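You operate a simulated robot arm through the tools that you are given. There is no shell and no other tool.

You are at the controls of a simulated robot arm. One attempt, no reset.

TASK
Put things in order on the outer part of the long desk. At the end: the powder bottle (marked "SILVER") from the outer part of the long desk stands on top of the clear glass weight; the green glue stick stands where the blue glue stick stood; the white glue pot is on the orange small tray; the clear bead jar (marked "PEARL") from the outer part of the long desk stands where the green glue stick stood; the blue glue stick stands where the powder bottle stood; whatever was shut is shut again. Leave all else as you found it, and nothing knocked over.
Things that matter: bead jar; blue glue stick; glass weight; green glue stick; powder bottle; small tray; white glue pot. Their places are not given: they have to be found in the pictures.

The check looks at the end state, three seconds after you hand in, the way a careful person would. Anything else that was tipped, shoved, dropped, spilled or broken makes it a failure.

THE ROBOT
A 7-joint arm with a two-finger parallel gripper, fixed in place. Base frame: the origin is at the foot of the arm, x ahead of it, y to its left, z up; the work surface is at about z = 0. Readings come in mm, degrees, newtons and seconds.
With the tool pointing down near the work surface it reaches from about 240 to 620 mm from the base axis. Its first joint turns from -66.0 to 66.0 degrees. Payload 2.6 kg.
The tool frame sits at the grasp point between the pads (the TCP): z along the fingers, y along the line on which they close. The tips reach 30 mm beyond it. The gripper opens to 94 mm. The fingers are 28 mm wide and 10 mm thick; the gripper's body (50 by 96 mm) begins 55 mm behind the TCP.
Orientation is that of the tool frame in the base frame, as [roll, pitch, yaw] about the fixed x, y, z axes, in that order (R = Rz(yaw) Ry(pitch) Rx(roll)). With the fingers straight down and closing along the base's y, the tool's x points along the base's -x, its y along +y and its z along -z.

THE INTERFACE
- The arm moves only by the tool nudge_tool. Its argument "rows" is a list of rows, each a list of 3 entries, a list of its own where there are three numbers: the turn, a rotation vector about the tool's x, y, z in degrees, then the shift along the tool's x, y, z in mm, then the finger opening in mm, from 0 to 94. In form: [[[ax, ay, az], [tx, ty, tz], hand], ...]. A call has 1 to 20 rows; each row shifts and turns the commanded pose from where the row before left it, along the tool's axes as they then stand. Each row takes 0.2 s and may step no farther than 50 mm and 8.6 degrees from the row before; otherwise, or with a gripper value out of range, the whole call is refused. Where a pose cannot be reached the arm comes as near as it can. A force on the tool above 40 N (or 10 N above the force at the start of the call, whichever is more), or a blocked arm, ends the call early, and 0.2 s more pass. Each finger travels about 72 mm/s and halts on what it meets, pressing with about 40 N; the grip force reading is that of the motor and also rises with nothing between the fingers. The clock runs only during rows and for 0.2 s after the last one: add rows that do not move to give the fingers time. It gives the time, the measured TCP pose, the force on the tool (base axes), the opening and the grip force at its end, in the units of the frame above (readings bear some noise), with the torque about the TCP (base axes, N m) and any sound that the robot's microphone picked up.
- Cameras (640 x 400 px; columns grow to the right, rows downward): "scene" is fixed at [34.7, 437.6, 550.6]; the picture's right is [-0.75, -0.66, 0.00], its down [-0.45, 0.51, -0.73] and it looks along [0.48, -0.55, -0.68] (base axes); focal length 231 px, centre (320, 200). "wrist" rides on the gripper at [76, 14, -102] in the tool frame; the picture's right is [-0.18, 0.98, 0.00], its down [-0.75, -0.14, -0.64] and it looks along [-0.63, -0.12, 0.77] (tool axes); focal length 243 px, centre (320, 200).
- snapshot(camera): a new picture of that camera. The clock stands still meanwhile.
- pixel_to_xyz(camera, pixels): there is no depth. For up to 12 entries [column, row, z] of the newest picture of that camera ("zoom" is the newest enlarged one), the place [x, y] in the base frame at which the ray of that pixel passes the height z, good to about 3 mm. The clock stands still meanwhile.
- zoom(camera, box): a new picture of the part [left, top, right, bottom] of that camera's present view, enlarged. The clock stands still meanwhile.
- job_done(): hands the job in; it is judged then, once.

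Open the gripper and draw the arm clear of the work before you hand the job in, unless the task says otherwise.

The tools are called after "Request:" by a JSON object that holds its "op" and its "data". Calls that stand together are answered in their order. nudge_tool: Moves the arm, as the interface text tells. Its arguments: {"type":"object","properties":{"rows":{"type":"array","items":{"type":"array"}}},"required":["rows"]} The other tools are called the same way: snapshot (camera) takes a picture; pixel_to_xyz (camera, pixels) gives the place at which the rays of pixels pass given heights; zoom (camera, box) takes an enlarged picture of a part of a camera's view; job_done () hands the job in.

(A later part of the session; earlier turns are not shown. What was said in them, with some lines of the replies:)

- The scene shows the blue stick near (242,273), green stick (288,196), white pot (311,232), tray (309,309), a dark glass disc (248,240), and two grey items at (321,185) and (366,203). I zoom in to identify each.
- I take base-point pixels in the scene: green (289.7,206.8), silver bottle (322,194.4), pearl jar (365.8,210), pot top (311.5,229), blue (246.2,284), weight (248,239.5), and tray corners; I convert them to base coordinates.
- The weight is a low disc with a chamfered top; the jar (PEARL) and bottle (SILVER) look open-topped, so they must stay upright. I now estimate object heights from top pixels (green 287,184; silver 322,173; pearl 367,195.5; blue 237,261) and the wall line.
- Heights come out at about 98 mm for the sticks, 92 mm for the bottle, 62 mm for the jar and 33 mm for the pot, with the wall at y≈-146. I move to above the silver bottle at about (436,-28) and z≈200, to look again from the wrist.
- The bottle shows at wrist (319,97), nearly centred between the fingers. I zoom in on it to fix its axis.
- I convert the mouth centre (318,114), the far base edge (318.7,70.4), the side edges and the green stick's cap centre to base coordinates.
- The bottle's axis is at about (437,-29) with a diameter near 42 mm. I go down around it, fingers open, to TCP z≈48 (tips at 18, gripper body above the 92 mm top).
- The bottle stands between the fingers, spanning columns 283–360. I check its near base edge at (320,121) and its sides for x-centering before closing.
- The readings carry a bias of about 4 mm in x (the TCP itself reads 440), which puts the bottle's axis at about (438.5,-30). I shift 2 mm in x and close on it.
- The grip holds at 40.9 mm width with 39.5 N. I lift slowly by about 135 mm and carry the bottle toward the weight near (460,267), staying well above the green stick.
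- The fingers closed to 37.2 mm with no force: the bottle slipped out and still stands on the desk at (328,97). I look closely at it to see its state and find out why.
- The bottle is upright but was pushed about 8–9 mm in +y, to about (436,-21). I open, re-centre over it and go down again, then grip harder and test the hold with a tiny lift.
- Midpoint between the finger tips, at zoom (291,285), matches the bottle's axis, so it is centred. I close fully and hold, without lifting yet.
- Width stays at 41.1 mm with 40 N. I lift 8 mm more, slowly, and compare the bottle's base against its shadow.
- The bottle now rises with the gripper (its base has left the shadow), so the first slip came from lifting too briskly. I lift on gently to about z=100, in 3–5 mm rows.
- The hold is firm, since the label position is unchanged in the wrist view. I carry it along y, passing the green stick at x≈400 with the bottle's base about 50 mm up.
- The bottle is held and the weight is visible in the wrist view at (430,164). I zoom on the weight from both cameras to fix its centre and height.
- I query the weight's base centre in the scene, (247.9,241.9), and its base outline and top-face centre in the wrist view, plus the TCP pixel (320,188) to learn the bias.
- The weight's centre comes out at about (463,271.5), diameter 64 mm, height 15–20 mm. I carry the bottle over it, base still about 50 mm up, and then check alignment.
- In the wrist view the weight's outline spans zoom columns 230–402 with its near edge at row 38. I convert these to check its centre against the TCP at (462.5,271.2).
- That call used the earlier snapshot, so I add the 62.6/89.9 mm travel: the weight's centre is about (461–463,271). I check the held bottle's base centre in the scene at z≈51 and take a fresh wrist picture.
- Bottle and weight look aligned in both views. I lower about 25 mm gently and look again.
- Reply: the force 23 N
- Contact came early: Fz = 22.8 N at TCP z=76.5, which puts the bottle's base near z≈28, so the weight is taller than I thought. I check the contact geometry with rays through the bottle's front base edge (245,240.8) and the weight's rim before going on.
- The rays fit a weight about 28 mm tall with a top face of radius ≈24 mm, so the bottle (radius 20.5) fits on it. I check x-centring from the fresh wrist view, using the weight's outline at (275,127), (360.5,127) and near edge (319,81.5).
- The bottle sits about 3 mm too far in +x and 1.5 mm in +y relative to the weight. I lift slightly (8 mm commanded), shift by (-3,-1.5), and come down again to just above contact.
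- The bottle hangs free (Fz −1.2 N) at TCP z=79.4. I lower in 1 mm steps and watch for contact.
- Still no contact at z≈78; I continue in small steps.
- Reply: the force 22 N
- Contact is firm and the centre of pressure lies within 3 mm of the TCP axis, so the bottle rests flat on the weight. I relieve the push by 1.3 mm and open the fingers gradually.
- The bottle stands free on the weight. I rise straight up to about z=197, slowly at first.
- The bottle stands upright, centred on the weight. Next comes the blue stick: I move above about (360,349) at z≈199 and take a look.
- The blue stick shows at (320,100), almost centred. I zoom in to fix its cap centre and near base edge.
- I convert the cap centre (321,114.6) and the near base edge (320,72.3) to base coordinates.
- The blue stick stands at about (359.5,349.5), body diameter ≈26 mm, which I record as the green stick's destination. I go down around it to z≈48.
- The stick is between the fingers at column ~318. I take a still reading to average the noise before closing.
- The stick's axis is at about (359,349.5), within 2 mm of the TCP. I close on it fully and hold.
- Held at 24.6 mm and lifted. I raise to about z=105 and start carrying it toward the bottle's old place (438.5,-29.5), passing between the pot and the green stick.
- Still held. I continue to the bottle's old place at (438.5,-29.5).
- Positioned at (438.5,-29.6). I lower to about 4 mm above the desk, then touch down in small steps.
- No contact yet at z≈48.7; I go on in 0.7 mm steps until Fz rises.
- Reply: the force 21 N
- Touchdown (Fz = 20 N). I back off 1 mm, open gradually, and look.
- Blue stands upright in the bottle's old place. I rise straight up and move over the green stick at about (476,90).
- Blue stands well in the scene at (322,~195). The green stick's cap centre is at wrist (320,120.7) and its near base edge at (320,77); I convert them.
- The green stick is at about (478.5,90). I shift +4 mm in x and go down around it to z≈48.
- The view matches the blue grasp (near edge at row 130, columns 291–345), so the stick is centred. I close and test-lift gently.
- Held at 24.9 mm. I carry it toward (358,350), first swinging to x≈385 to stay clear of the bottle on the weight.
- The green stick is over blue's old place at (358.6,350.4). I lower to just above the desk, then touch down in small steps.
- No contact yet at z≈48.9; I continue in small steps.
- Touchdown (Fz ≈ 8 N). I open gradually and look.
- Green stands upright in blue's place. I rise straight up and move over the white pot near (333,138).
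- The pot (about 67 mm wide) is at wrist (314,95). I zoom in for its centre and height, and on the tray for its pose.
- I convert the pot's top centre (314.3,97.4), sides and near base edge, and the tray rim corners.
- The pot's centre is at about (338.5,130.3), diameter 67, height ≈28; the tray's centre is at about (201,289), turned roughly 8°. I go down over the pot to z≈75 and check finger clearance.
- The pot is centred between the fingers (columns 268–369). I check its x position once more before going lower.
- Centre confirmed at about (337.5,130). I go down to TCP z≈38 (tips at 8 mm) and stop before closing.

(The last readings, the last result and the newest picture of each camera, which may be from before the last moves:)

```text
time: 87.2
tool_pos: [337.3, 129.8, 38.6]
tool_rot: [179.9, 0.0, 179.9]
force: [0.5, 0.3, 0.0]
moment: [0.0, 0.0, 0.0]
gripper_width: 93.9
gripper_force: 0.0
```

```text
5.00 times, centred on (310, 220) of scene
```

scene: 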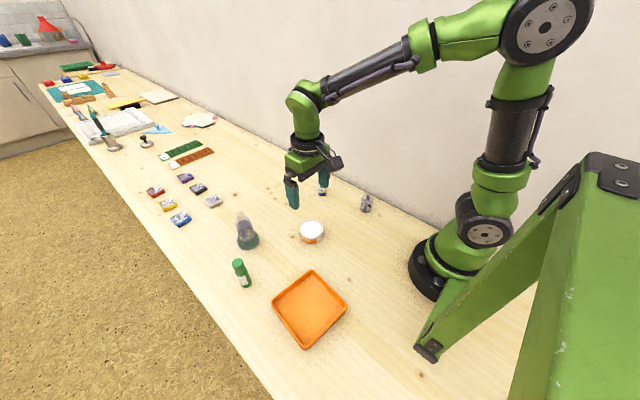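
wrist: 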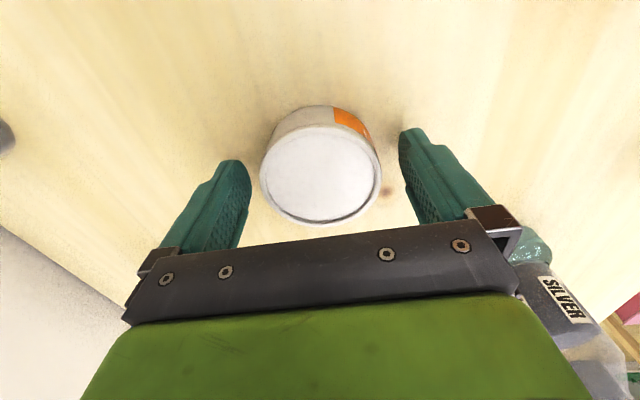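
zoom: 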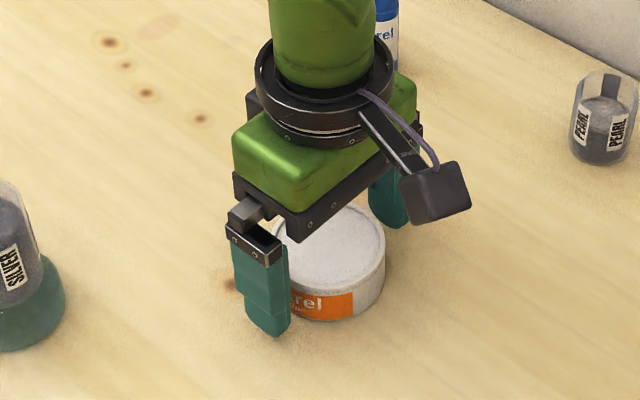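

The fingers flank the pot at columns 235 and 405. I close on it and test-lift slowly.

Request:
{"op": "nudge_tool", "data": {"rows": [[[0, 0, 0], [0, 0, 0], 84], [[0, 0, 0], [0, 0, 0], 76], [[0, 0, 0], [0, 0, 0], 70], [[0, 0, 0], [0, 0, 0], 66], [[0, 0, 0], [0, 0, 0], 60], [[0, 0, 0], [0, 0, 0], 45], [[0, 0, 0], [0, 0, 0], 30], [[0, 0, 0], [0, 0, 0], 30]]}}

Request:
{"op": "nudge_tool", "data": {"rows": [[[0, 0, 0], [0, 0, -1], 30], [[0, 0, 0], [0, 0, -2], 30], [[0, 0, 0], [0, 0, -2], 30], [[0, 0, 0], [0, 0, -2], 30], [[0, 0, 0], [0, 0, -2], 30], [[0, 0, 0], [0, 0, -1], 30], [[0, 0, 0], [0, 0, 0], 30]]}}

Request:
{"op": "snapshot", "data": {"camera": "wrist"}}

Request:
{"op": "zoom", "data": {"camera": "scene", "box": [265, 180, 355, 260]}}

```text
time: 89.0
tool_pos: [336.7, 129.9, 39.7]
tool_rot: [-180.0, 0.0, 179.8]
force: [-0.2, -0.3, 1.6]
moment: [-0.09, 0.04, 0.0]
gripper_width: 66.9
gripper_force: 40.2
```

```text
time: 90.6
tool_pos: [337.3, 130.6, 48.3]
tool_rot: [180.0, 0.1, 179.9]
force: [0.3, 0.1, -3.2]
moment: [0.02, 0.04, 0.0]
gripper_width: 66.7
gripper_force: 39.8
```

```text
taken
```

wrist: 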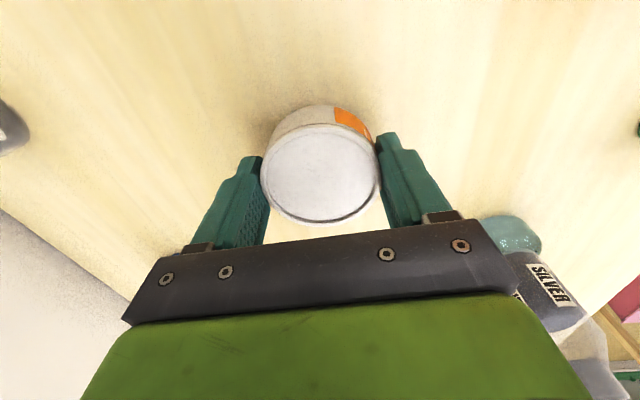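

```text
5.00 times, centred on (310, 220) of scene
```

zoom: 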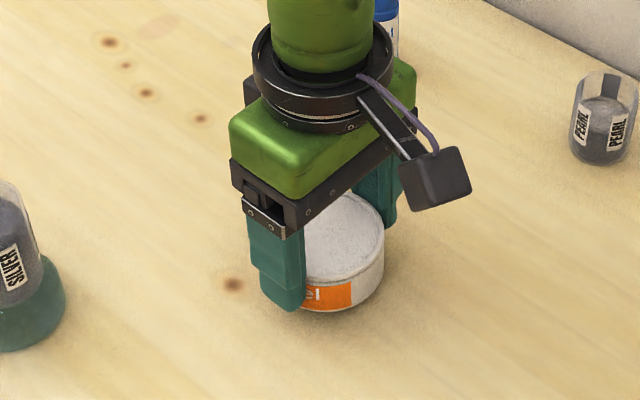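

The pot is lifted (Fz −3 N, width 66.7). I raise it about 47 mm and carry it toward the tray centre (201,289).

Request:
{"op": "nudge_tool", "data": {"rows": [[[0, 0, 0], [0, 0, -3], 30], [[0, 0, 0], [0, 0, -5], 30], [[0, 0, 0], [0, 0, -6], 30], [[0, 0, 0], [0, 0, -7], 30], [[0, 0, 0], [0, 0, -7], 30], [[0, 0, 0], [0, 0, -7], 30], [[0, 0, 0], [0, 0, -6], 30], [[0, 0, 0], [0, 0, -4], 30], [[0, 0, 0], [0, 0, -2], 30], [[0, 0, 0], [0, 0, 0], 30]]}}

Request:
{"op": "nudge_tool", "data": {"rows": [[[0, 0, 0], [2.6, 3.0, 0], 30], [[0, 0, 0], [5.2, 6.1, 0], 30], [[0, 0, 0], [7.2, 8.3, 0], 30], [[0, 0, 0], [8.5, 9.9, 0], 30], [[0, 0, 0], [9.1, 10.6, 0], 30], [[0, 0, 0], [9.1, 10.6, 0], 30], [[0, 0, 0], [9.1, 10.6, 0], 30], [[0, 0, 0], [9.1, 10.6, 0], 30], [[0, 0, 0], [9.1, 10.6, 0], 30], [[0, 0, 0], [9.1, 10.6, 0], 30], [[0, 0, 0], [9.1, 10.6, 0], 30], [[0, 0, 0], [9.1, 10.6, 0], 30], [[0, 0, 0], [9.1, 10.6, 0], 30], [[0, 0, 0], [9.1, 10.6, 0], 30], [[0, 0, 0], [8.5, 9.9, 0], 30], [[0, 0, 0], [6.5, 7.6, 0], 30], [[0, 0, 0], [3.9, 4.6, 0], 30], [[0, 0, 0], [2.6, 3.0, 0], 30], [[0, 0, 0], [0, 0, 0], 30]]}}

Request:
{"op": "snapshot", "data": {"camera": "wrist"}}

Request:
{"op": "snapshot", "data": {"camera": "scene"}}

```text
time: 92.8
tool_pos: [337.1, 131.2, 96.3]
tool_rot: [-179.9, -0.1, -180.0]
force: [0.3, -0.7, -2.6]
moment: [0.02, 0.02, 0.02]
gripper_width: 67.1
gripper_force: 39.8
```

```text
time: 96.8
tool_pos: [201.2, 290.1, 95.8]
tool_rot: [-179.9, 0.0, 179.9]
force: [0.6, 1.2, -2.0]
moment: [0.0, -0.03, 0.01]
gripper_width: 67.0
gripper_force: 39.8
```

```text
taken
```

wrist: 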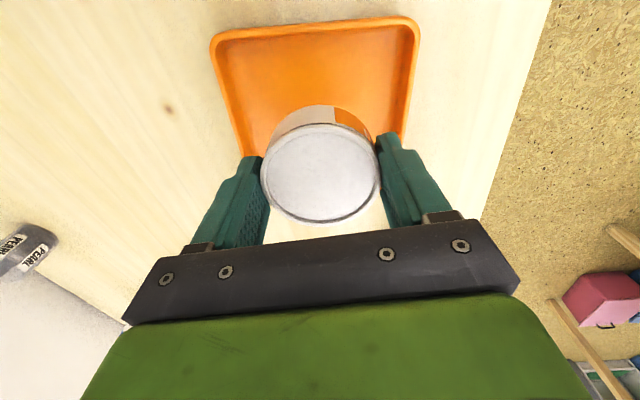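

```text
taken
```

scene: 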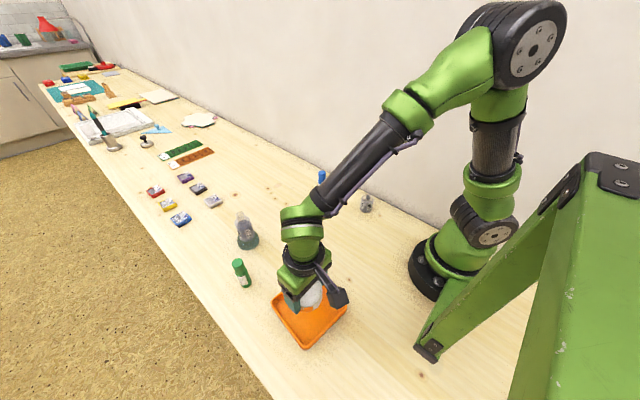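

I check the tray rim from the wrist: near corners at (212,36) and (418,20), left edge near (237,140), right edge near (408,110).

Request:
{"op": "pixel_to_xyz", "data": {"camera": "wrist", "pixels": [[212, 36, 15], [418, 20, 15], [238, 145, 15], [406, 130, 15], [320, 188, 95.8], [315, 104, 56]]}}

Request:
{"op": "zoom", "data": {"camera": "scene", "box": [260, 250, 360, 355]}}

```text
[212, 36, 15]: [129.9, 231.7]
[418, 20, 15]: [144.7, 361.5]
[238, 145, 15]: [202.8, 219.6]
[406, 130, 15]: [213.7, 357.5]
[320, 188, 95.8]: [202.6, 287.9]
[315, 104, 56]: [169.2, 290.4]
```

```text
3.81 times, centred on (310, 302) of scene
```

zoom: 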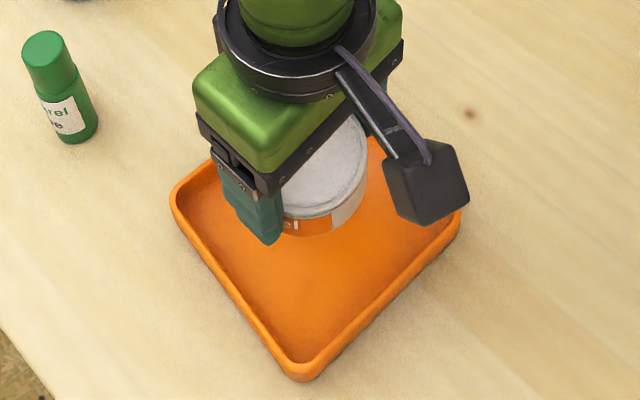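

The tray centre agrees with the TCP (mid y≈288.5). I turn the gripper about 7° to line up with the tray and lower to about z=55.

Request:
{"op": "nudge_tool", "data": {"rows": [[[0, 0, 3.5], [0, 0, 0], 30], [[0, 0, 3.5], [0, 0, 0], 30], [[0, 0, 0], [0, -0.8, 4], 30], [[0, 0, 0], [0, 0, 7], 30], [[0, 0, 0], [0, 0, 8], 30], [[0, 0, 0], [0, 0, 8], 30], [[0, 0, 0], [0, 0, 7], 30], [[0, 0, 0], [0, 0, 4], 30], [[0, 0, 0], [0, 0, 2], 30], [[0, 0, 0], [0, 0, 0], 30]]}}

Request:
{"op": "snapshot", "data": {"camera": "wrist"}}

Request:
{"op": "zoom", "data": {"camera": "scene", "box": [260, 250, 360, 355]}}

```text
time: 99.0
tool_pos: [200.1, 290.2, 56.8]
tool_rot: [-179.9, 0.0, 172.9]
force: [0.3, -0.4, -2.6]
moment: [-0.02, 0.02, -0.01]
gripper_width: 66.7
gripper_force: 39.7
```

```text
taken
```

wrist: 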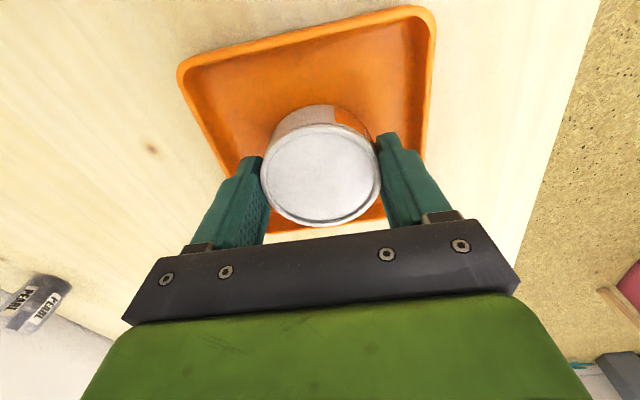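

```text
3.81 times, centred on (310, 302) of scene
```

zoom: 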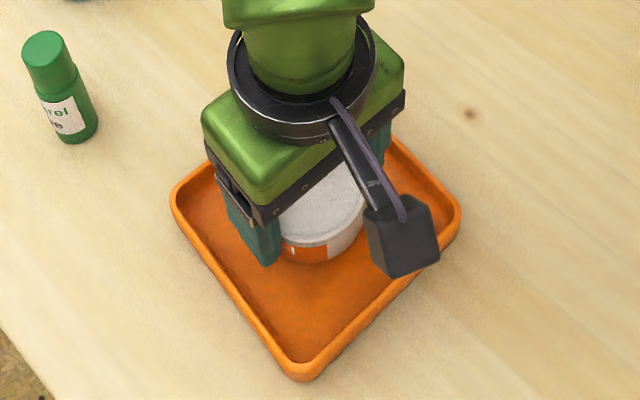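

The gripper bar is now parallel to the tray edge (allowing for perspective). I check the tray's left and right rims in this view against the finger positions.

Request:
{"op": "zoom", "data": {"camera": "wrist", "box": [160, 0, 460, 240]}}

Request:
{"op": "pixel_to_xyz", "data": {"camera": "wrist", "pixels": [[320, 188, 56.8], [182, 68, 18], [435, 15, 18], [228, 150, 18], [426, 130, 18], [320, 228, 18]]}}

```text
1.67 times, centred on (310, 120) of wrist
```

zoom: 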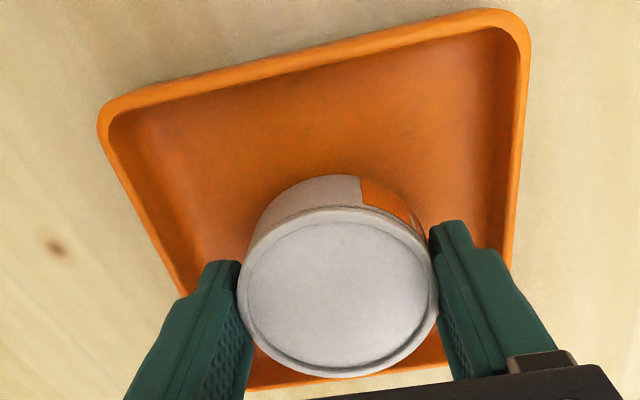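

```text
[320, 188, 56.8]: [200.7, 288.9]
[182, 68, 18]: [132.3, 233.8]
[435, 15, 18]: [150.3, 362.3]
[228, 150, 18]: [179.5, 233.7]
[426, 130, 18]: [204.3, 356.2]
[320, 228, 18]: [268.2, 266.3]
```

The pot sits over the tray's middle with the fingers well inside the rims. I lower toward the tray floor, then in small steps to contact.

Request:
{"op": "nudge_tool", "data": {"rows": [[[0, 0, 0], [0, 0, 3], 30], [[0, 0, 0], [0, 0, 3], 30], [[0, 0, 0], [0, 0, 2], 30], [[0, 0, 0], [0, 0, 1], 30], [[0, 0, 0], [0, 0, 0], 30]]}}

Request:
{"op": "nudge_tool", "data": {"rows": [[[0, 0, 0], [0, 0, 1], 30], [[0, 0, 0], [0, 0, 0.7], 30], [[0, 0, 0], [0, 0, 0], 30]]}}

Request:
{"op": "nudge_tool", "data": {"rows": [[[0, 0, 0], [0, 0, 0.7], 30], [[0, 0, 0], [0, 0, 0], 30]]}}

Request:
{"op": "nudge_tool", "data": {"rows": [[[0, 0, 0], [0, 0, 0.7], 30], [[0, 0, 0], [0, 0, 0], 30]]}}

```text
time: 100.2
tool_pos: [200.6, 288.7, 47.1]
tool_rot: [180.0, 0.0, 172.9]
force: [-1.3, 1.6, -3.1]
moment: [-0.02, 0.0, 0.02]
gripper_width: 66.9
gripper_force: 39.9
```

```text
time: 101.0
tool_pos: [200.8, 288.7, 45.0]
tool_rot: [180.0, -0.1, 172.8]
force: [-0.1, 0.8, -3.3]
moment: [0.0, -0.01, 0.0]
gripper_width: 66.9
gripper_force: 40.1
```

```text
time: 101.6
tool_pos: [201.2, 289.3, 45.9]
tool_rot: [-180.0, 0.0, 172.9]
force: [0.4, -0.4, -2.4]
moment: [0.02, 0.01, 0.0]
gripper_width: 66.9
gripper_force: 39.7
```

```text
time: 102.2
tool_pos: [198.9, 289.1, 43.9]
tool_rot: [-180.0, 0.1, 172.9]
force: [-0.2, -0.5, -2.4]
moment: [0.06, 0.02, -0.02]
gripper_width: 66.6
gripper_force: 39.9
```

No contact yet (Fz still −2.4 N at z≈44.5). I continue in 0.7 mm steps.

Request:
{"op": "nudge_tool", "data": {"rows": [[[0, 0, 0], [0, 0, 0.7], 30], [[0, 0, 0], [0, 0, 0], 30]]}}

Request:
{"op": "nudge_tool", "data": {"rows": [[[0, 0, 0], [0, 0, 0.7], 30], [[0, 0, 0], [0, 0, 0], 30]]}}

Request:
{"op": "nudge_tool", "data": {"rows": [[[0, 0, 0], [0, 0, 0.7], 30], [[0, 0, 0], [0, 0, 0], 30]]}}

```text
time: 102.8
tool_pos: [200.8, 289.8, 44.2]
tool_rot: [180.0, 0.0, 173.0]
force: [0.3, -0.9, -2.5]
moment: [0.01, 0.0, -0.01]
gripper_width: 66.8
gripper_force: 39.9
```

```text
time: 103.4
tool_pos: [200.3, 290.0, 43.7]
tool_rot: [179.9, 0.0, 172.8]
force: [-2.1, -1.2, 10.5]
moment: [-0.25, 0.07, -0.02]
gripper_width: 67.3
gripper_force: 40.2
```

```text
time: 104.0
tool_pos: [200.5, 289.6, 43.3]
tool_rot: [179.9, 0.0, 172.9]
force: [-6.3, -4.6, 31.2]
moment: [-0.5, 0.19, -0.03]
gripper_width: 67.2
gripper_force: 40.5
```

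The pot is on the tray floor (Fz 31 N). I back off 0.9 mm and open only to 77 mm so the fingers stay inside the rims.

Request:
{"op": "nudge_tool", "data": {"rows": [[[0, 0, 0], [0, 0, -0.6], 30], [[0, 0, 0], [0, 0, -0.4], 30], [[0, 0, 0], [0, 0, 0], 50], [[0, 0, 0], [0, 0, 0], 64], [[0, 0, 0], [0, 0, 0], 68], [[0, 0, 0], [0, 0, 0], 70], [[0, 0, 0], [0, 0, 0], 73], [[0, 0, 0], [0, 0, 0], 77], [[0, 0, 0], [0, 0, 0], 77], [[0, 0, 0], [0, 0, 0], 77]]}}

Request:
{"op": "snapshot", "data": {"camera": "wrist"}}

Request:
{"op": "zoom", "data": {"camera": "scene", "box": [260, 250, 360, 355]}}

```text
time: 106.2
tool_pos: [199.7, 289.3, 43.1]
tool_rot: [180.0, -0.1, 172.9]
force: [-0.4, 0.1, -0.1]
moment: [-0.03, -0.02, 0.01]
gripper_width: 77.0
gripper_force: 0.1
```

```text
taken
```

wrist: 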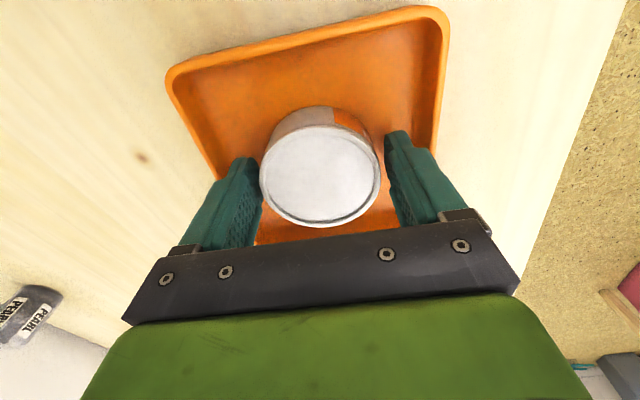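

```text
3.81 times, centred on (310, 302) of scene
```

zoom: 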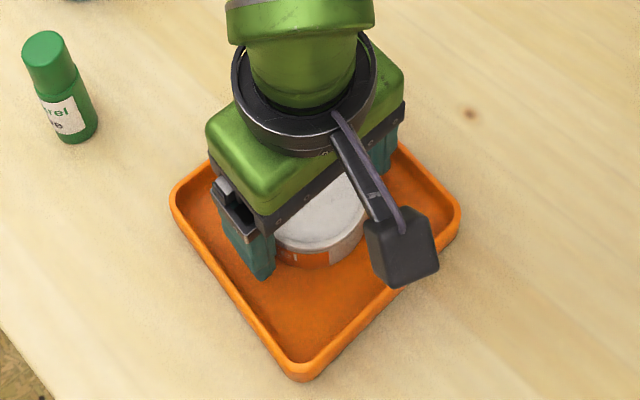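

The pot stands in the tray, unmoved tray beneath. I rise straight up, turn back 7°, and move to a waypoint around (320,130).

Request:
{"op": "nudge_tool", "data": {"rows": [[[0, 0, 0], [0, 0, -6], 77], [[0, 0, 0], [0, 0, -12], 77], [[0, 0, 0], [0, 0, -20], 80], [[0, 0, 0], [0, 0, -30], 80], [[0, 0, 0], [0, 0, -35], 80], [[0, 0, 0], [0, 0, -35], 80], [[0, 0, -3.5], [0, 0, -15], 80], [[0, 0, -3.5], [0, 0, 0], 80], [[0, 0, 0], [-10, -13, 0], 80], [[0, 0, 0], [-20, -26, 0], 80], [[0, 0, 0], [-28, -37, 0], 80], [[0, 0, 0], [-28, -37, 0], 80], [[0, 0, 0], [-22, -30, 0], 80], [[0, 0, 0], [-12, -16, 0], 80], [[0, 0, 0], [0, 0, 0], 80]]}}

Request:
{"op": "snapshot", "data": {"camera": "scene"}}

Request:
{"op": "zoom", "data": {"camera": "scene", "box": [220, 210, 360, 355]}}

```text
time: 109.4
tool_pos: [322.0, 128.5, 195.7]
tool_rot: [-180.0, 0.0, 179.9]
force: [-1.1, 0.7, -0.4]
moment: [-0.02, -0.01, 0.01]
gripper_width: 80.1
gripper_force: 0.1
```

```text
taken
```

scene: 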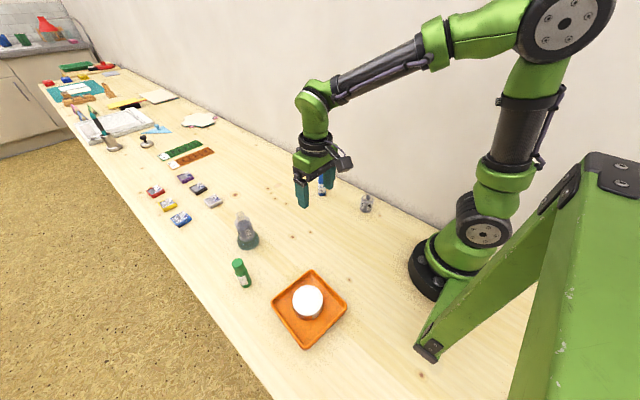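

```text
2.76 times, centred on (290, 282) of scene
```

zoom: 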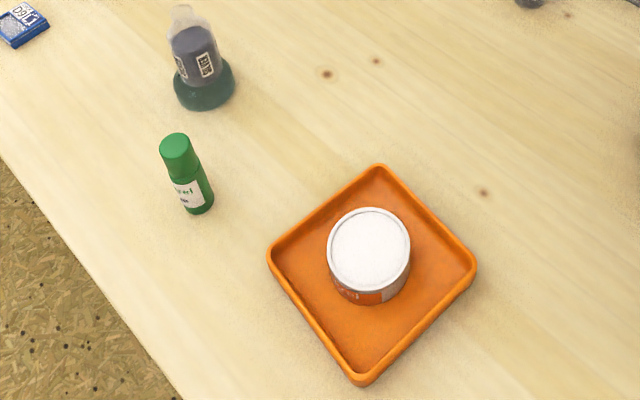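

The pot is in the tray and everything stands. Next the PEARL jar: I move above about (277,-68) at z≈196.

Request:
{"op": "nudge_tool", "data": {"rows": [[[0, 0, 0], [3, -14, 0], 80], [[0, 0, 0], [6, -27, 0], 80], [[0, 0, 0], [8, -35, 0], 80], [[0, 0, 0], [8, -35, 0], 80], [[0, 0, 0], [8, -35, 0], 80], [[0, 0, 0], [7, -30, 0], 80], [[0, 0, 0], [4, -20, 0], 80], [[0, 0, 0], [0, 0, 0], 80], [[0, 0, 0], [0, 0, 0], 80]]}}

Request:
{"op": "snapshot", "data": {"camera": "wrist"}}

Request:
{"op": "zoom", "data": {"camera": "wrist", "box": [270, 40, 380, 140]}}

Request:
{"op": "snapshot", "data": {"camera": "scene"}}

Request:
{"op": "zoom", "data": {"camera": "scene", "box": [330, 170, 400, 225]}}

```text
time: 111.4
tool_pos: [277.1, -66.3, 196.0]
tool_rot: [180.0, 0.0, 179.9]
force: [-0.2, 0.0, -0.3]
moment: [0.01, -0.04, -0.01]
gripper_width: 80.3
gripper_force: 0.1
```

```text
taken
```

wrist: 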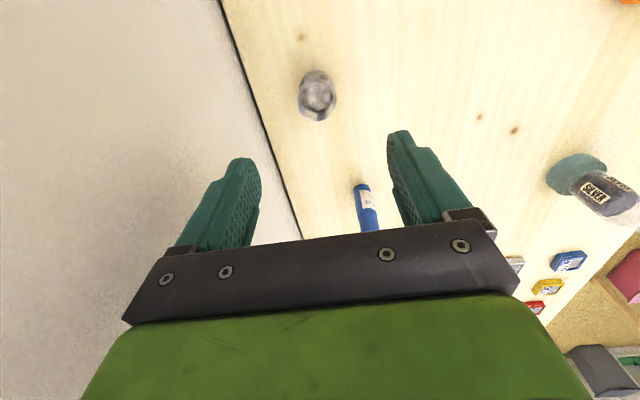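

```text
4.00 times, centred on (325, 90) of wrist
```

zoom: 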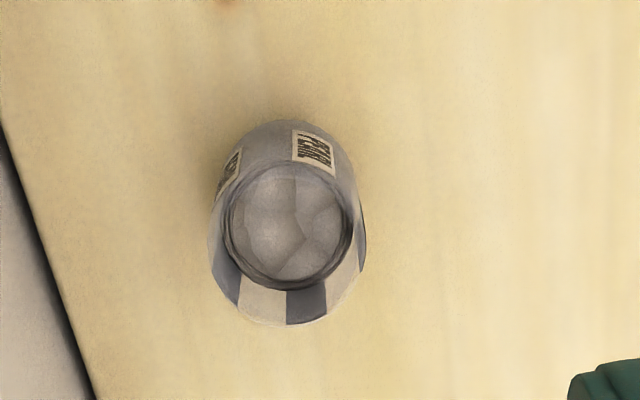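

```text
taken
```

scene: 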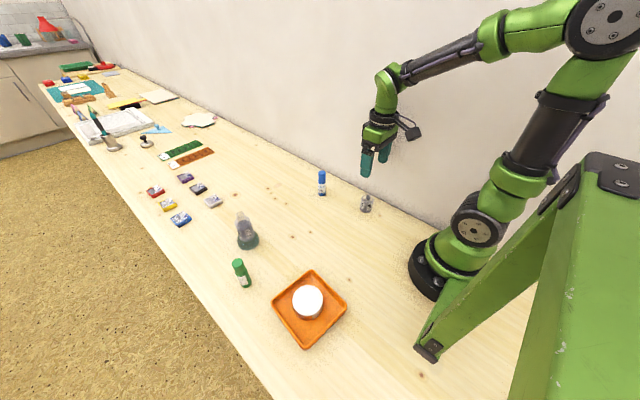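

```text
7.27 times, centred on (365, 198) of scene
```

zoom: 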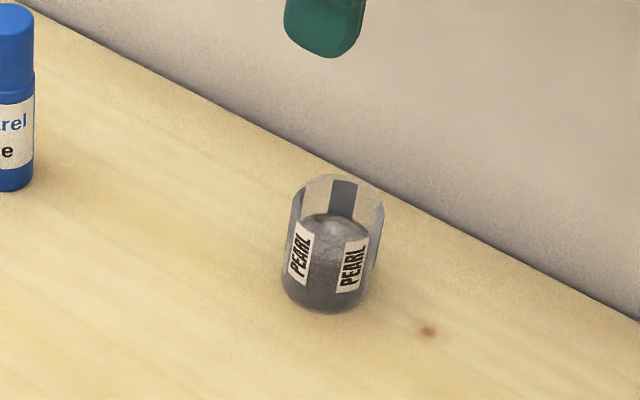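

The jar is open-topped with beads; it must stay level. I convert its near base edge (317.8,70.3), rim centre (316.8,102.5), and sides.

Request:
{"op": "pixel_to_xyz", "data": {"camera": "wrist", "pixels": [[317.8, 70.3, 0], [316.8, 102.5, 60], [316.8, 102.5, 55], [295.8, 103, 60], [335.2, 103, 60], [316.5, 121, 60], [296, 95, 40], [335, 95, 40]]}}

Request:
{"op": "pixel_to_xyz", "data": {"camera": "scene", "pixels": [[365.6, 209.5, 0], [365.6, 213.5, 0], [367.4, 197, 60], [367.4, 197, 55]]}}

```text
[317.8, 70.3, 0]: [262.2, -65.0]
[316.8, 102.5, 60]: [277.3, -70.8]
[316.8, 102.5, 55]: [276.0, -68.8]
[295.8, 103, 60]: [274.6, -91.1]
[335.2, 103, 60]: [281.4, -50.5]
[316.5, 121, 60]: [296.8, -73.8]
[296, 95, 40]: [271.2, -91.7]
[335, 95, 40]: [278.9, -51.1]
```

```text
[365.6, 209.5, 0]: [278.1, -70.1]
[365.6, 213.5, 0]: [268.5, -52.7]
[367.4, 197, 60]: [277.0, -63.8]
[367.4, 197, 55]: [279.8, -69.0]
```

The jar's axis is at about (278.5,-69.5), diameter ≈41, height ≈57. I go down around it to TCP z≈42.

Request:
{"op": "nudge_tool", "data": {"rows": [[[0, 0, 0], [-0.7, -1.6, 30], 80], [[0, 0, 0], [-0.7, -1.5, 30], 80], [[0, 0, 0], [0, 0, 30], 80], [[0, 0, 0], [0, 0, 25], 80], [[0, 0, 0], [0, 0, 20], 80], [[0, 0, 0], [0, 0, 12], 80], [[0, 0, 0], [0, 0, 6], 80], [[0, 0, 0], [0, 0, 0], 80], [[0, 0, 0], [0, 0, 0], 80]]}}

Request:
{"op": "snapshot", "data": {"camera": "wrist"}}

Request:
{"op": "zoom", "data": {"camera": "scene", "box": [330, 160, 410, 225]}}

```text
time: 113.4
tool_pos: [278.0, -69.8, 42.8]
tool_rot: [179.9, 0.0, 180.0]
force: [-0.5, 0.5, -0.4]
moment: [0.01, -0.02, 0.01]
gripper_width: 80.0
gripper_force: 0.1
```

```text
taken
```

wrist: 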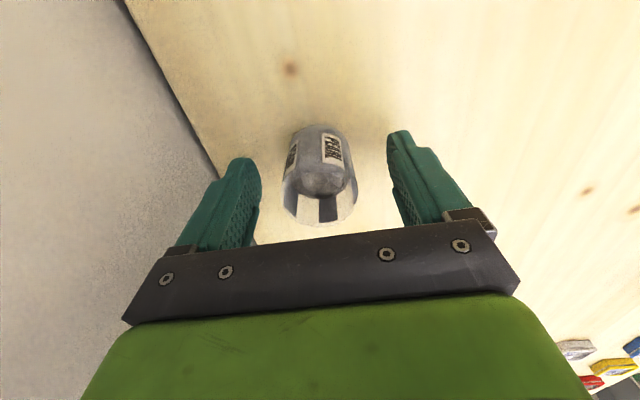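

```text
6.15 times, centred on (370, 192) of scene
```

zoom: 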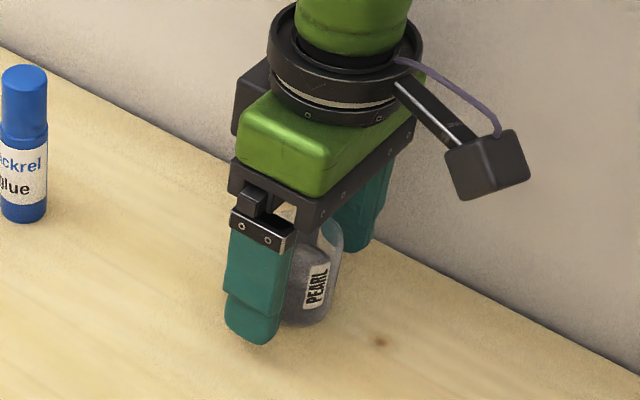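

The jar spans columns 283–357, centred at 320. I check its x against the TCP, then close.

Request:
{"op": "pixel_to_xyz", "data": {"camera": "wrist", "pixels": [[320, 124.5, 0], [320, 188, 42.8], [319, 226, 57]]}}

Request:
{"op": "nudge_tool", "data": {"rows": [[[0, 0, 0], [0, 0, 0], 60], [[0, 0, 0], [0, 0, 0], 48], [[0, 0, 0], [0, 0, 0], 43], [[0, 0, 0], [0, 0, 0], 40], [[0, 0, 0], [0, 0, 0], 35], [[0, 0, 0], [0, 0, 0], 20], [[0, 0, 0], [0, 0, 0], 5], [[0, 0, 0], [0, 0, 0], 5], [[0, 0, 0], [0, 0, 0], 5]]}}

Request:
{"op": "snapshot", "data": {"camera": "wrist"}}

```text
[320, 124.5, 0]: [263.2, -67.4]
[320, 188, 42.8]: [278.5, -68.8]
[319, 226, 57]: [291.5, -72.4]
```

```text
time: 115.4
tool_pos: [277.6, -69.1, 42.8]
tool_rot: [180.0, 0.0, 180.0]
force: [0.0, 0.0, 0.8]
moment: [-0.01, 0.04, 0.01]
gripper_width: 38.1
gripper_force: 39.8
```

```text
taken
```

wrist: 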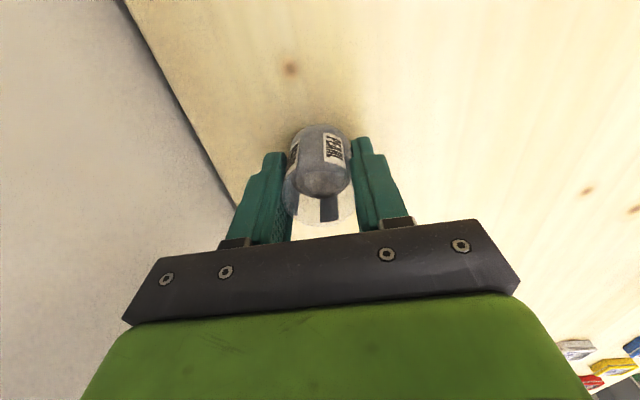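

Closed at 38.1 mm with 40 N. I test-lift very gently, and compare the picture.

Request:
{"op": "nudge_tool", "data": {"rows": [[[0, 0, 0], [0, 0, -1], 5], [[0, 0, 0], [0, 0, -1], 5], [[0, 0, 0], [0, 0, -2], 5], [[0, 0, 0], [0, 0, -2], 5], [[0, 0, 0], [0, 0, -2], 5], [[0, 0, 0], [0, 0, -2], 5], [[0, 0, 0], [0, 0, 0], 5]]}}

Request:
{"op": "zoom", "data": {"camera": "wrist", "box": [250, 100, 390, 240]}}

Request:
{"op": "zoom", "data": {"camera": "scene", "box": [330, 160, 410, 225]}}

```text
time: 117.0
tool_pos: [277.4, -68.7, 53.8]
tool_rot: [-180.0, 0.0, 179.9]
force: [-0.1, -0.5, -1.0]
moment: [0.0, 0.02, 0.04]
gripper_width: 37.9
gripper_force: 39.6
```

```text
2.86 times, centred on (320, 170) of wrist
```

zoom: 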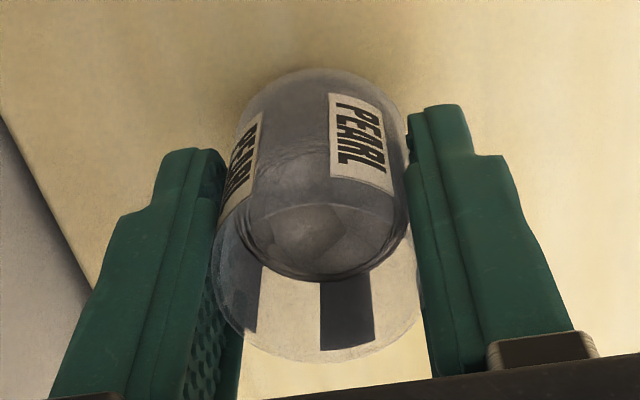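

```text
6.15 times, centred on (370, 192) of scene
```

zoom: 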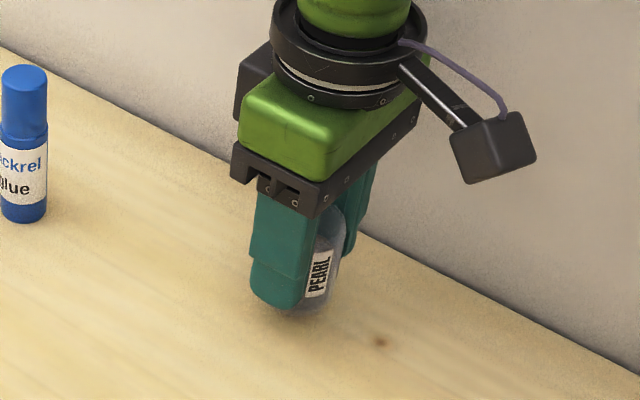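

The jar rises with the gripper (label fixed relative to the fingers). I lift gently to about z=100, then go by way of (330,60) to keep clear of the blue stick.

Request:
{"op": "nudge_tool", "data": {"rows": [[[0, 0, 0], [0, 0, -2], 5], [[0, 0, 0], [0, 0, -3], 5], [[0, 0, 0], [0, 0, -4], 5], [[0, 0, 0], [0, 0, -5], 5], [[0, 0, 0], [0, 0, -5], 5], [[0, 0, 0], [0, 0, -5], 5], [[0, 0, 0], [0, 0, -5], 5], [[0, 0, 0], [0, 0, -5], 5], [[0, 0, 0], [0, 0, -5], 5], [[0, 0, 0], [0, 0, -4], 5], [[0, 0, 0], [0, 0, -2], 5], [[0, 0, 0], [0, 0, 0], 5]]}}

Request:
{"op": "nudge_tool", "data": {"rows": [[[0, 0, 0], [-1, 3, 0], 5], [[0, 0, 0], [-2, 6, 0], 5], [[0, 0, 0], [-4, 9, 0], 5], [[0, 0, 0], [-5, 12, 0], 5], [[0, 0, 0], [-5, 12, 0], 5], [[0, 0, 0], [-5, 12, 0], 5], [[0, 0, 0], [-5, 12, 0], 5], [[0, 0, 0], [-5, 12, 0], 5], [[0, 0, 0], [-5, 12, 0], 5], [[0, 0, 0], [-5, 12, 0], 5], [[0, 0, 0], [-4, 11, 0], 5], [[0, 0, 0], [-3, 8, 0], 5], [[0, 0, 0], [-2, 5, 0], 5], [[0, 0, 0], [-1, 3, 0], 5], [[0, 0, 0], [0, 0, 0], 5]]}}

Request:
{"op": "zoom", "data": {"camera": "wrist", "box": [250, 100, 390, 240]}}

Request:
{"op": "snapshot", "data": {"camera": "scene"}}

```text
time: 119.6
tool_pos: [277.6, -68.8, 98.3]
tool_rot: [-180.0, -0.1, 179.9]
force: [0.2, 0.1, -0.9]
moment: [0.01, 0.01, 0.01]
gripper_width: 37.7
gripper_force: 39.1
```

```text
time: 122.8
tool_pos: [329.7, 59.4, 97.2]
tool_rot: [180.0, -0.1, 179.9]
force: [0.4, -0.3, -1.3]
moment: [0.0, 0.01, 0.01]
gripper_width: 38.0
gripper_force: 39.9
```

```text
2.86 times, centred on (320, 170) of wrist
```

zoom: 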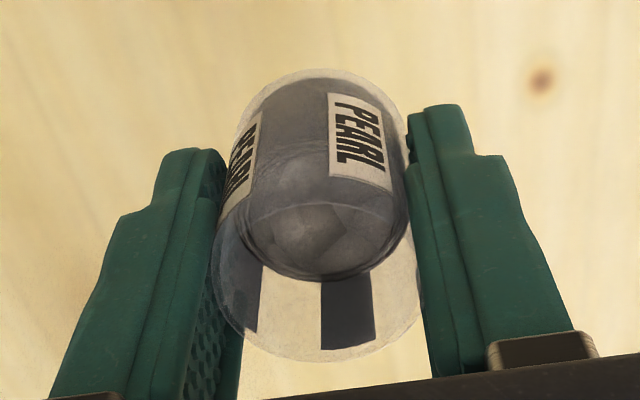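

```text
taken
```

scene: 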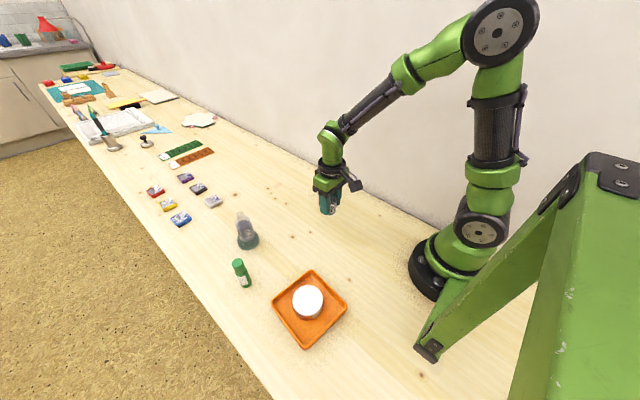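

The jar is held firm. I carry it to green's old place at (478.8,90.5).

Request:
{"op": "nudge_tool", "data": {"rows": [[[0, 0, 0], [-3, 0.6, 0], 5], [[0, 0, 0], [-6, 1.3, 0], 5], [[0, 0, 0], [-9, 1.9, 0], 5], [[0, 0, 0], [-12, 2.5, 0], 5], [[0, 0, 0], [-13, 2.7, 0], 5], [[0, 0, 0], [-13, 2.7, 0], 5], [[0, 0, 0], [-13, 2.7, 0], 5], [[0, 0, 0], [-13, 2.7, 0], 5], [[0, 0, 0], [-13, 2.7, 0], 5], [[0, 0, 0], [-13, 2.7, 0], 5], [[0, 0, 0], [-13, 2.7, 0], 5], [[0, 0, 0], [-11, 2.3, 0], 5], [[0, 0, 0], [-8, 1.7, 0], 5], [[0, 0, 0], [-5, 1.1, 0], 5], [[0, 0, 0], [-3.5, 0.8, 0], 5], [[0, 0, 0], [0, 0, 0], 5], [[0, 0, 0], [0, 0, 0], 5]]}}

Request:
{"op": "snapshot", "data": {"camera": "wrist"}}

Request:
{"op": "zoom", "data": {"camera": "scene", "box": [250, 140, 340, 220]}}

```text
time: 126.4
tool_pos: [479.2, 92.5, 97.1]
tool_rot: [180.0, 0.0, 179.9]
force: [0.4, 0.0, -1.4]
moment: [-0.02, 0.0, 0.01]
gripper_width: 37.8
gripper_force: 40.2
```

```text
taken
```

wrist: 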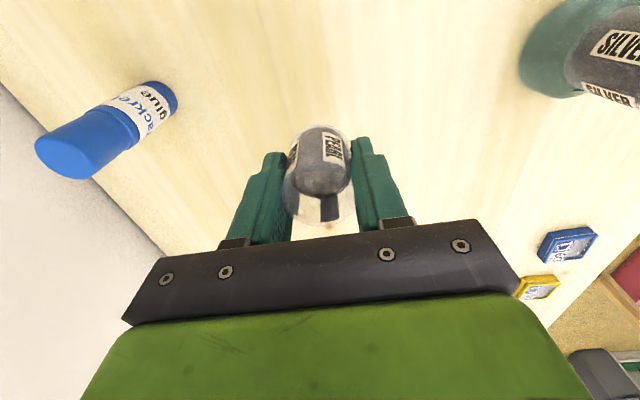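

```text
5.00 times, centred on (295, 180) of scene
```

zoom: 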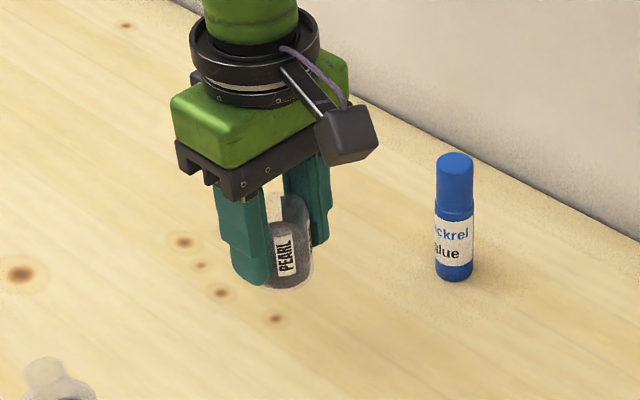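

At (479,92); green stood at about (478.8,90.7), so I trim −1.2 mm in y while lowering to just above the desk.

Request:
{"op": "nudge_tool", "data": {"rows": [[[0, 0, 0], [0, -0.6, 2], 5], [[0, 0, 0], [0, -0.6, 4], 5], [[0, 0, 0], [0, 0, 6], 5], [[0, 0, 0], [0, 0, 7], 5], [[0, 0, 0], [0, 0, 7], 5], [[0, 0, 0], [0, 0, 7], 5], [[0, 0, 0], [0, 0, 6], 5], [[0, 0, 0], [0, 0, 5], 5], [[0, 0, 0], [0, 0, 3], 5], [[0, 0, 0], [0, 0, 2], 5], [[0, 0, 0], [0, 0, 0], 5]]}}

Request:
{"op": "nudge_tool", "data": {"rows": [[[0, 0, 0], [0, 0, 1], 5], [[0, 0, 0], [0, 0, 1], 5], [[0, 0, 0], [0, 0, 0], 5]]}}

Request:
{"op": "nudge_tool", "data": {"rows": [[[0, 0, 0], [0, 0, 0.7], 5], [[0, 0, 0], [0, 0, 0], 5]]}}

Request:
{"op": "nudge_tool", "data": {"rows": [[[0, 0, 0], [0, 0, 0.7], 5], [[0, 0, 0], [0, 0, 0], 5]]}}

```text
time: 128.8
tool_pos: [479.4, 89.8, 48.1]
tool_rot: [180.0, -0.1, 179.9]
force: [-0.6, 0.6, 0.4]
moment: [-0.01, -0.01, -0.01]
gripper_width: 38.2
gripper_force: 40.3
```

```text
time: 129.6
tool_pos: [478.9, 88.8, 47.0]
tool_rot: [-179.9, 0.0, 179.9]
force: [0.2, -0.6, -0.3]
moment: [-0.03, 0.01, -0.03]
gripper_width: 37.9
gripper_force: 40.3
```

```text
time: 130.2
tool_pos: [478.3, 88.4, 46.7]
tool_rot: [180.0, 0.1, 179.8]
force: [0.2, 0.6, -1.5]
moment: [0.02, 0.0, 0.01]
gripper_width: 37.8
gripper_force: 39.7
```

```text
time: 130.8
tool_pos: [478.3, 88.9, 46.3]
tool_rot: [-180.0, 0.0, -180.0]
force: [0.6, 0.6, 0.2]
moment: [-0.02, 0.0, 0.0]
gripper_width: 37.8
gripper_force: 40.1
```

No contact yet, and y now averages 89; I trim +1.2 mm and keep lowering in small steps.

Request:
{"op": "nudge_tool", "data": {"rows": [[[0, 0, 0], [0, 1.2, 0.7], 5], [[0, 0, 0], [0, 0, 0.7], 5], [[0, 0, 0], [0, 0, 0], 5]]}}

Request:
{"op": "nudge_tool", "data": {"rows": [[[0, 0, 0], [0, 0, 0.7], 5], [[0, 0, 0], [0, 0, 0], 5]]}}

Request:
{"op": "nudge_tool", "data": {"rows": [[[0, 0, 0], [0, 0, 0.7], 5], [[0, 0, 0], [0, 0, 0], 5]]}}

```text
time: 131.6
tool_pos: [476.8, 90.7, 44.7]
tool_rot: [-179.9, 0.1, 179.8]
force: [-0.3, -0.1, -0.4]
moment: [0.0, -0.01, -0.03]
gripper_width: 38.2
gripper_force: 40.1
```

```text
time: 132.2
tool_pos: [478.8, 90.9, 42.6]
tool_rot: [180.0, 0.0, 179.8]
force: [0.1, -0.1, 0.2]
moment: [-0.01, 0.0, 0.02]
gripper_width: 38.2
gripper_force: 40.3
```

```text
time: 132.8
tool_pos: [477.3, 89.6, 43.5]
tool_rot: [-180.0, 0.0, 180.0]
force: [-1.4, -0.3, 4.2]
moment: [-0.05, 0.14, 0.02]
gripper_width: 37.9
gripper_force: 40.5
```

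First contact (Fz 4 N). I press 0.4 mm more to confirm, then open gradually.

Request:
{"op": "nudge_tool", "data": {"rows": [[[0, 0, 0], [0, 0, 0.4], 5], [[0, 0, 0], [0, 0, 0], 5]]}}

Request:
{"op": "nudge_tool", "data": {"rows": [[[0, 0, 0], [0, 0, -0.4], 5], [[0, 0, 0], [0, 0, 0], 20], [[0, 0, 0], [0, 0, 0], 35], [[0, 0, 0], [0, 0, 0], 39], [[0, 0, 0], [0, 0, 0], 41], [[0, 0, 0], [0, 0, 0], 45], [[0, 0, 0], [0, 0, 0], 52], [[0, 0, 0], [0, 0, 0], 62], [[0, 0, 0], [0, 0, 0], 70], [[0, 0, 0], [0, 0, 0], 70]]}}

Request:
{"op": "snapshot", "data": {"camera": "wrist"}}

Request:
{"op": "zoom", "data": {"camera": "scene", "box": [250, 140, 340, 220]}}

```text
time: 133.4
tool_pos: [478.3, 90.5, 44.1]
tool_rot: [179.9, 0.1, 179.9]
force: [-3.4, -0.1, 9.3]
moment: [0.03, 0.26, -0.06]
gripper_width: 38.2
gripper_force: 40.3
```

```text
time: 135.6
tool_pos: [479.5, 90.1, 42.1]
tool_rot: [-180.0, 0.0, 179.9]
force: [-0.2, 0.7, -0.3]
moment: [-0.03, 0.0, 0.02]
gripper_width: 70.1
gripper_force: 0.1
```

```text
taken
```

wrist: 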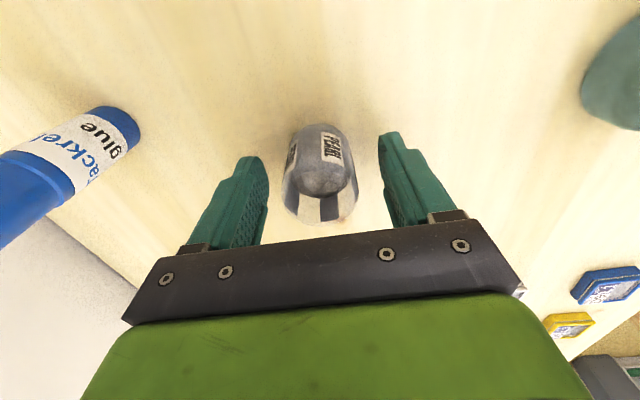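

```text
5.00 times, centred on (295, 180) of scene
```

zoom: 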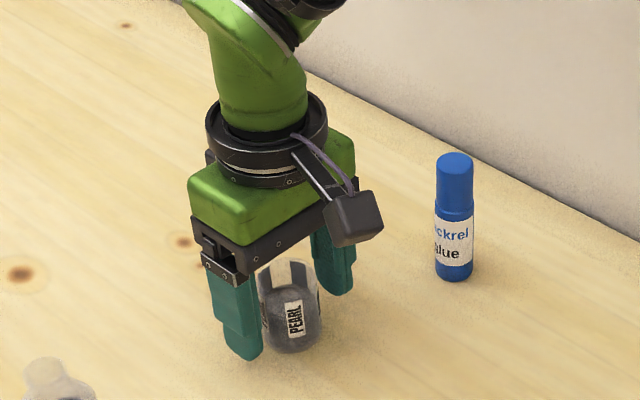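

The jar stands in green's old place. I rise straight up and draw back to the start area, then check everything in the scene.

Request:
{"op": "nudge_tool", "data": {"rows": [[[0, 0, 0], [0, 0, -6], 74], [[0, 0, 0], [0, 0, -14], 80], [[0, 0, 0], [0, 0, -22], 80], [[0, 0, 0], [0, 0, -30], 80], [[0, 0, 0], [0, 0, -35], 80], [[0, 0, 0], [0, 0, -40], 90], [[0, 0, 0], [0, 0, -40], 94], [[0, 0, 0], [0, 0, -40], 94], [[0, 0, 0], [0, 0, -30], 94], [[0, 0, 0], [25, -10, -20], 94], [[0, 0, 0], [35, -15, -20], 94], [[0, 0, 0], [40, -20, 0], 94], [[0, 0, 0], [40, -20, 0], 94], [[0, 0, 0], [30, -15, 0], 94], [[0, 0, 0], [15, -10, 0], 94], [[0, 0, 0], [0, 0, 0], 94]]}}

Request:
{"op": "snapshot", "data": {"camera": "scene"}}

Request:
{"op": "snapshot", "data": {"camera": "wrist"}}

Request:
{"op": "zoom", "data": {"camera": "scene", "box": [260, 160, 400, 250]}}

Request:
{"op": "zoom", "data": {"camera": "scene", "box": [210, 215, 360, 355]}}

```text
time: 139.0
tool_pos: [293.1, 1.7, 341.0]
tool_rot: [180.0, 0.0, 179.9]
force: [0.6, 0.3, 0.1]
moment: [-0.04, -0.02, 0.01]
gripper_width: 94.0
gripper_force: 0.0
```

```text
taken
```

scene: 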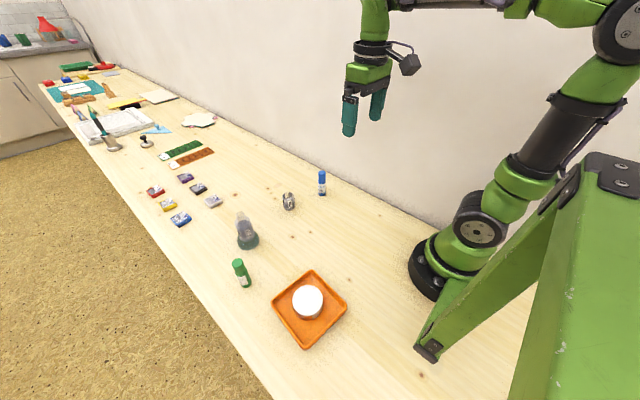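

```text
taken
```

wrist: 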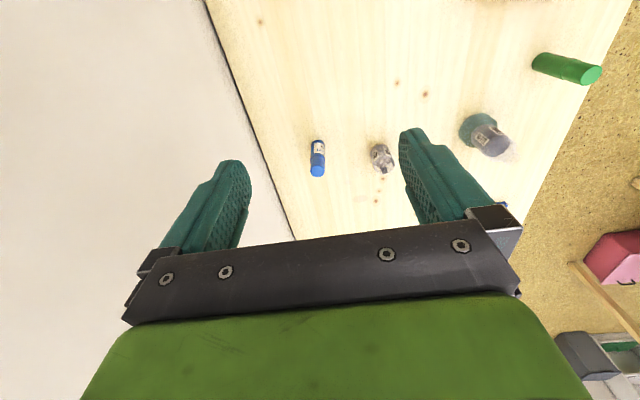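

```text
4.44 times, centred on (330, 205) of scene
```

zoom: 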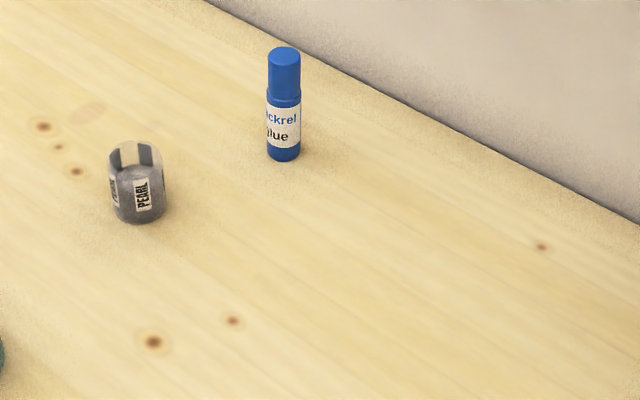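

```text
2.86 times, centred on (285, 285) of scene
```

zoom: 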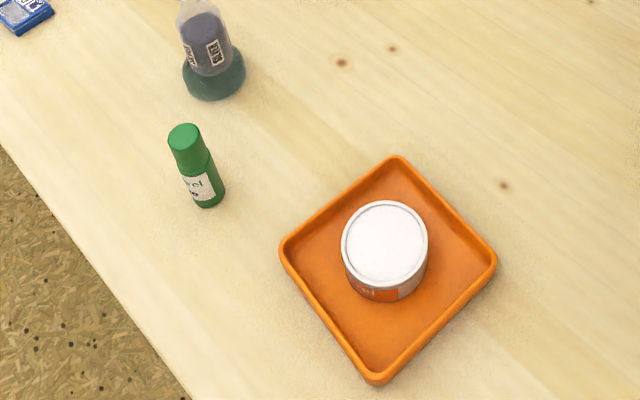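

All five moves check out against the first pictures: the green stick and the tray overlay their old pixels at (237–246,260–284). The blue stick's base is at the bottle's old (322,194) and the jar's base is at green's old (289.5,207). The bottle is upright on the unmoved weight, the pot is in the tray, and nothing needed shutting. The gripper is open and the arm is clear, so I hand in.

Request:
{"op": "job_done", "data": {}}

```text
The job is handed in.
```

I moved all five things as asked and handed the job in. I don't have the result of the check yet. In the last pictures everything is upright, and I could see nothing spilled.

- **Powder bottle (SILVER):** it stands on top of the glass weight, which has not moved.
- **Green glue stick:** it stands where the blue one stood.
- **Blue glue stick:** it stands where the powder bottle stood.
- **Bead jar (PEARL):** it stands where the green glue stick stood.
- **White glue pot:** it sits in the middle of the orange tray, which has not moved.

**Slip:** on the first try the powder bottle slipped out of the fingers. It stayed upright on the desk but shifted about 9 mm. I gripped it again, lifted more slowly, and set it on the weight. The blue stick's place is based on where the bottle stood before the slip.

I opened nothing, so nothing needed shutting again. The gripper is open and the arm is clear of the desk.
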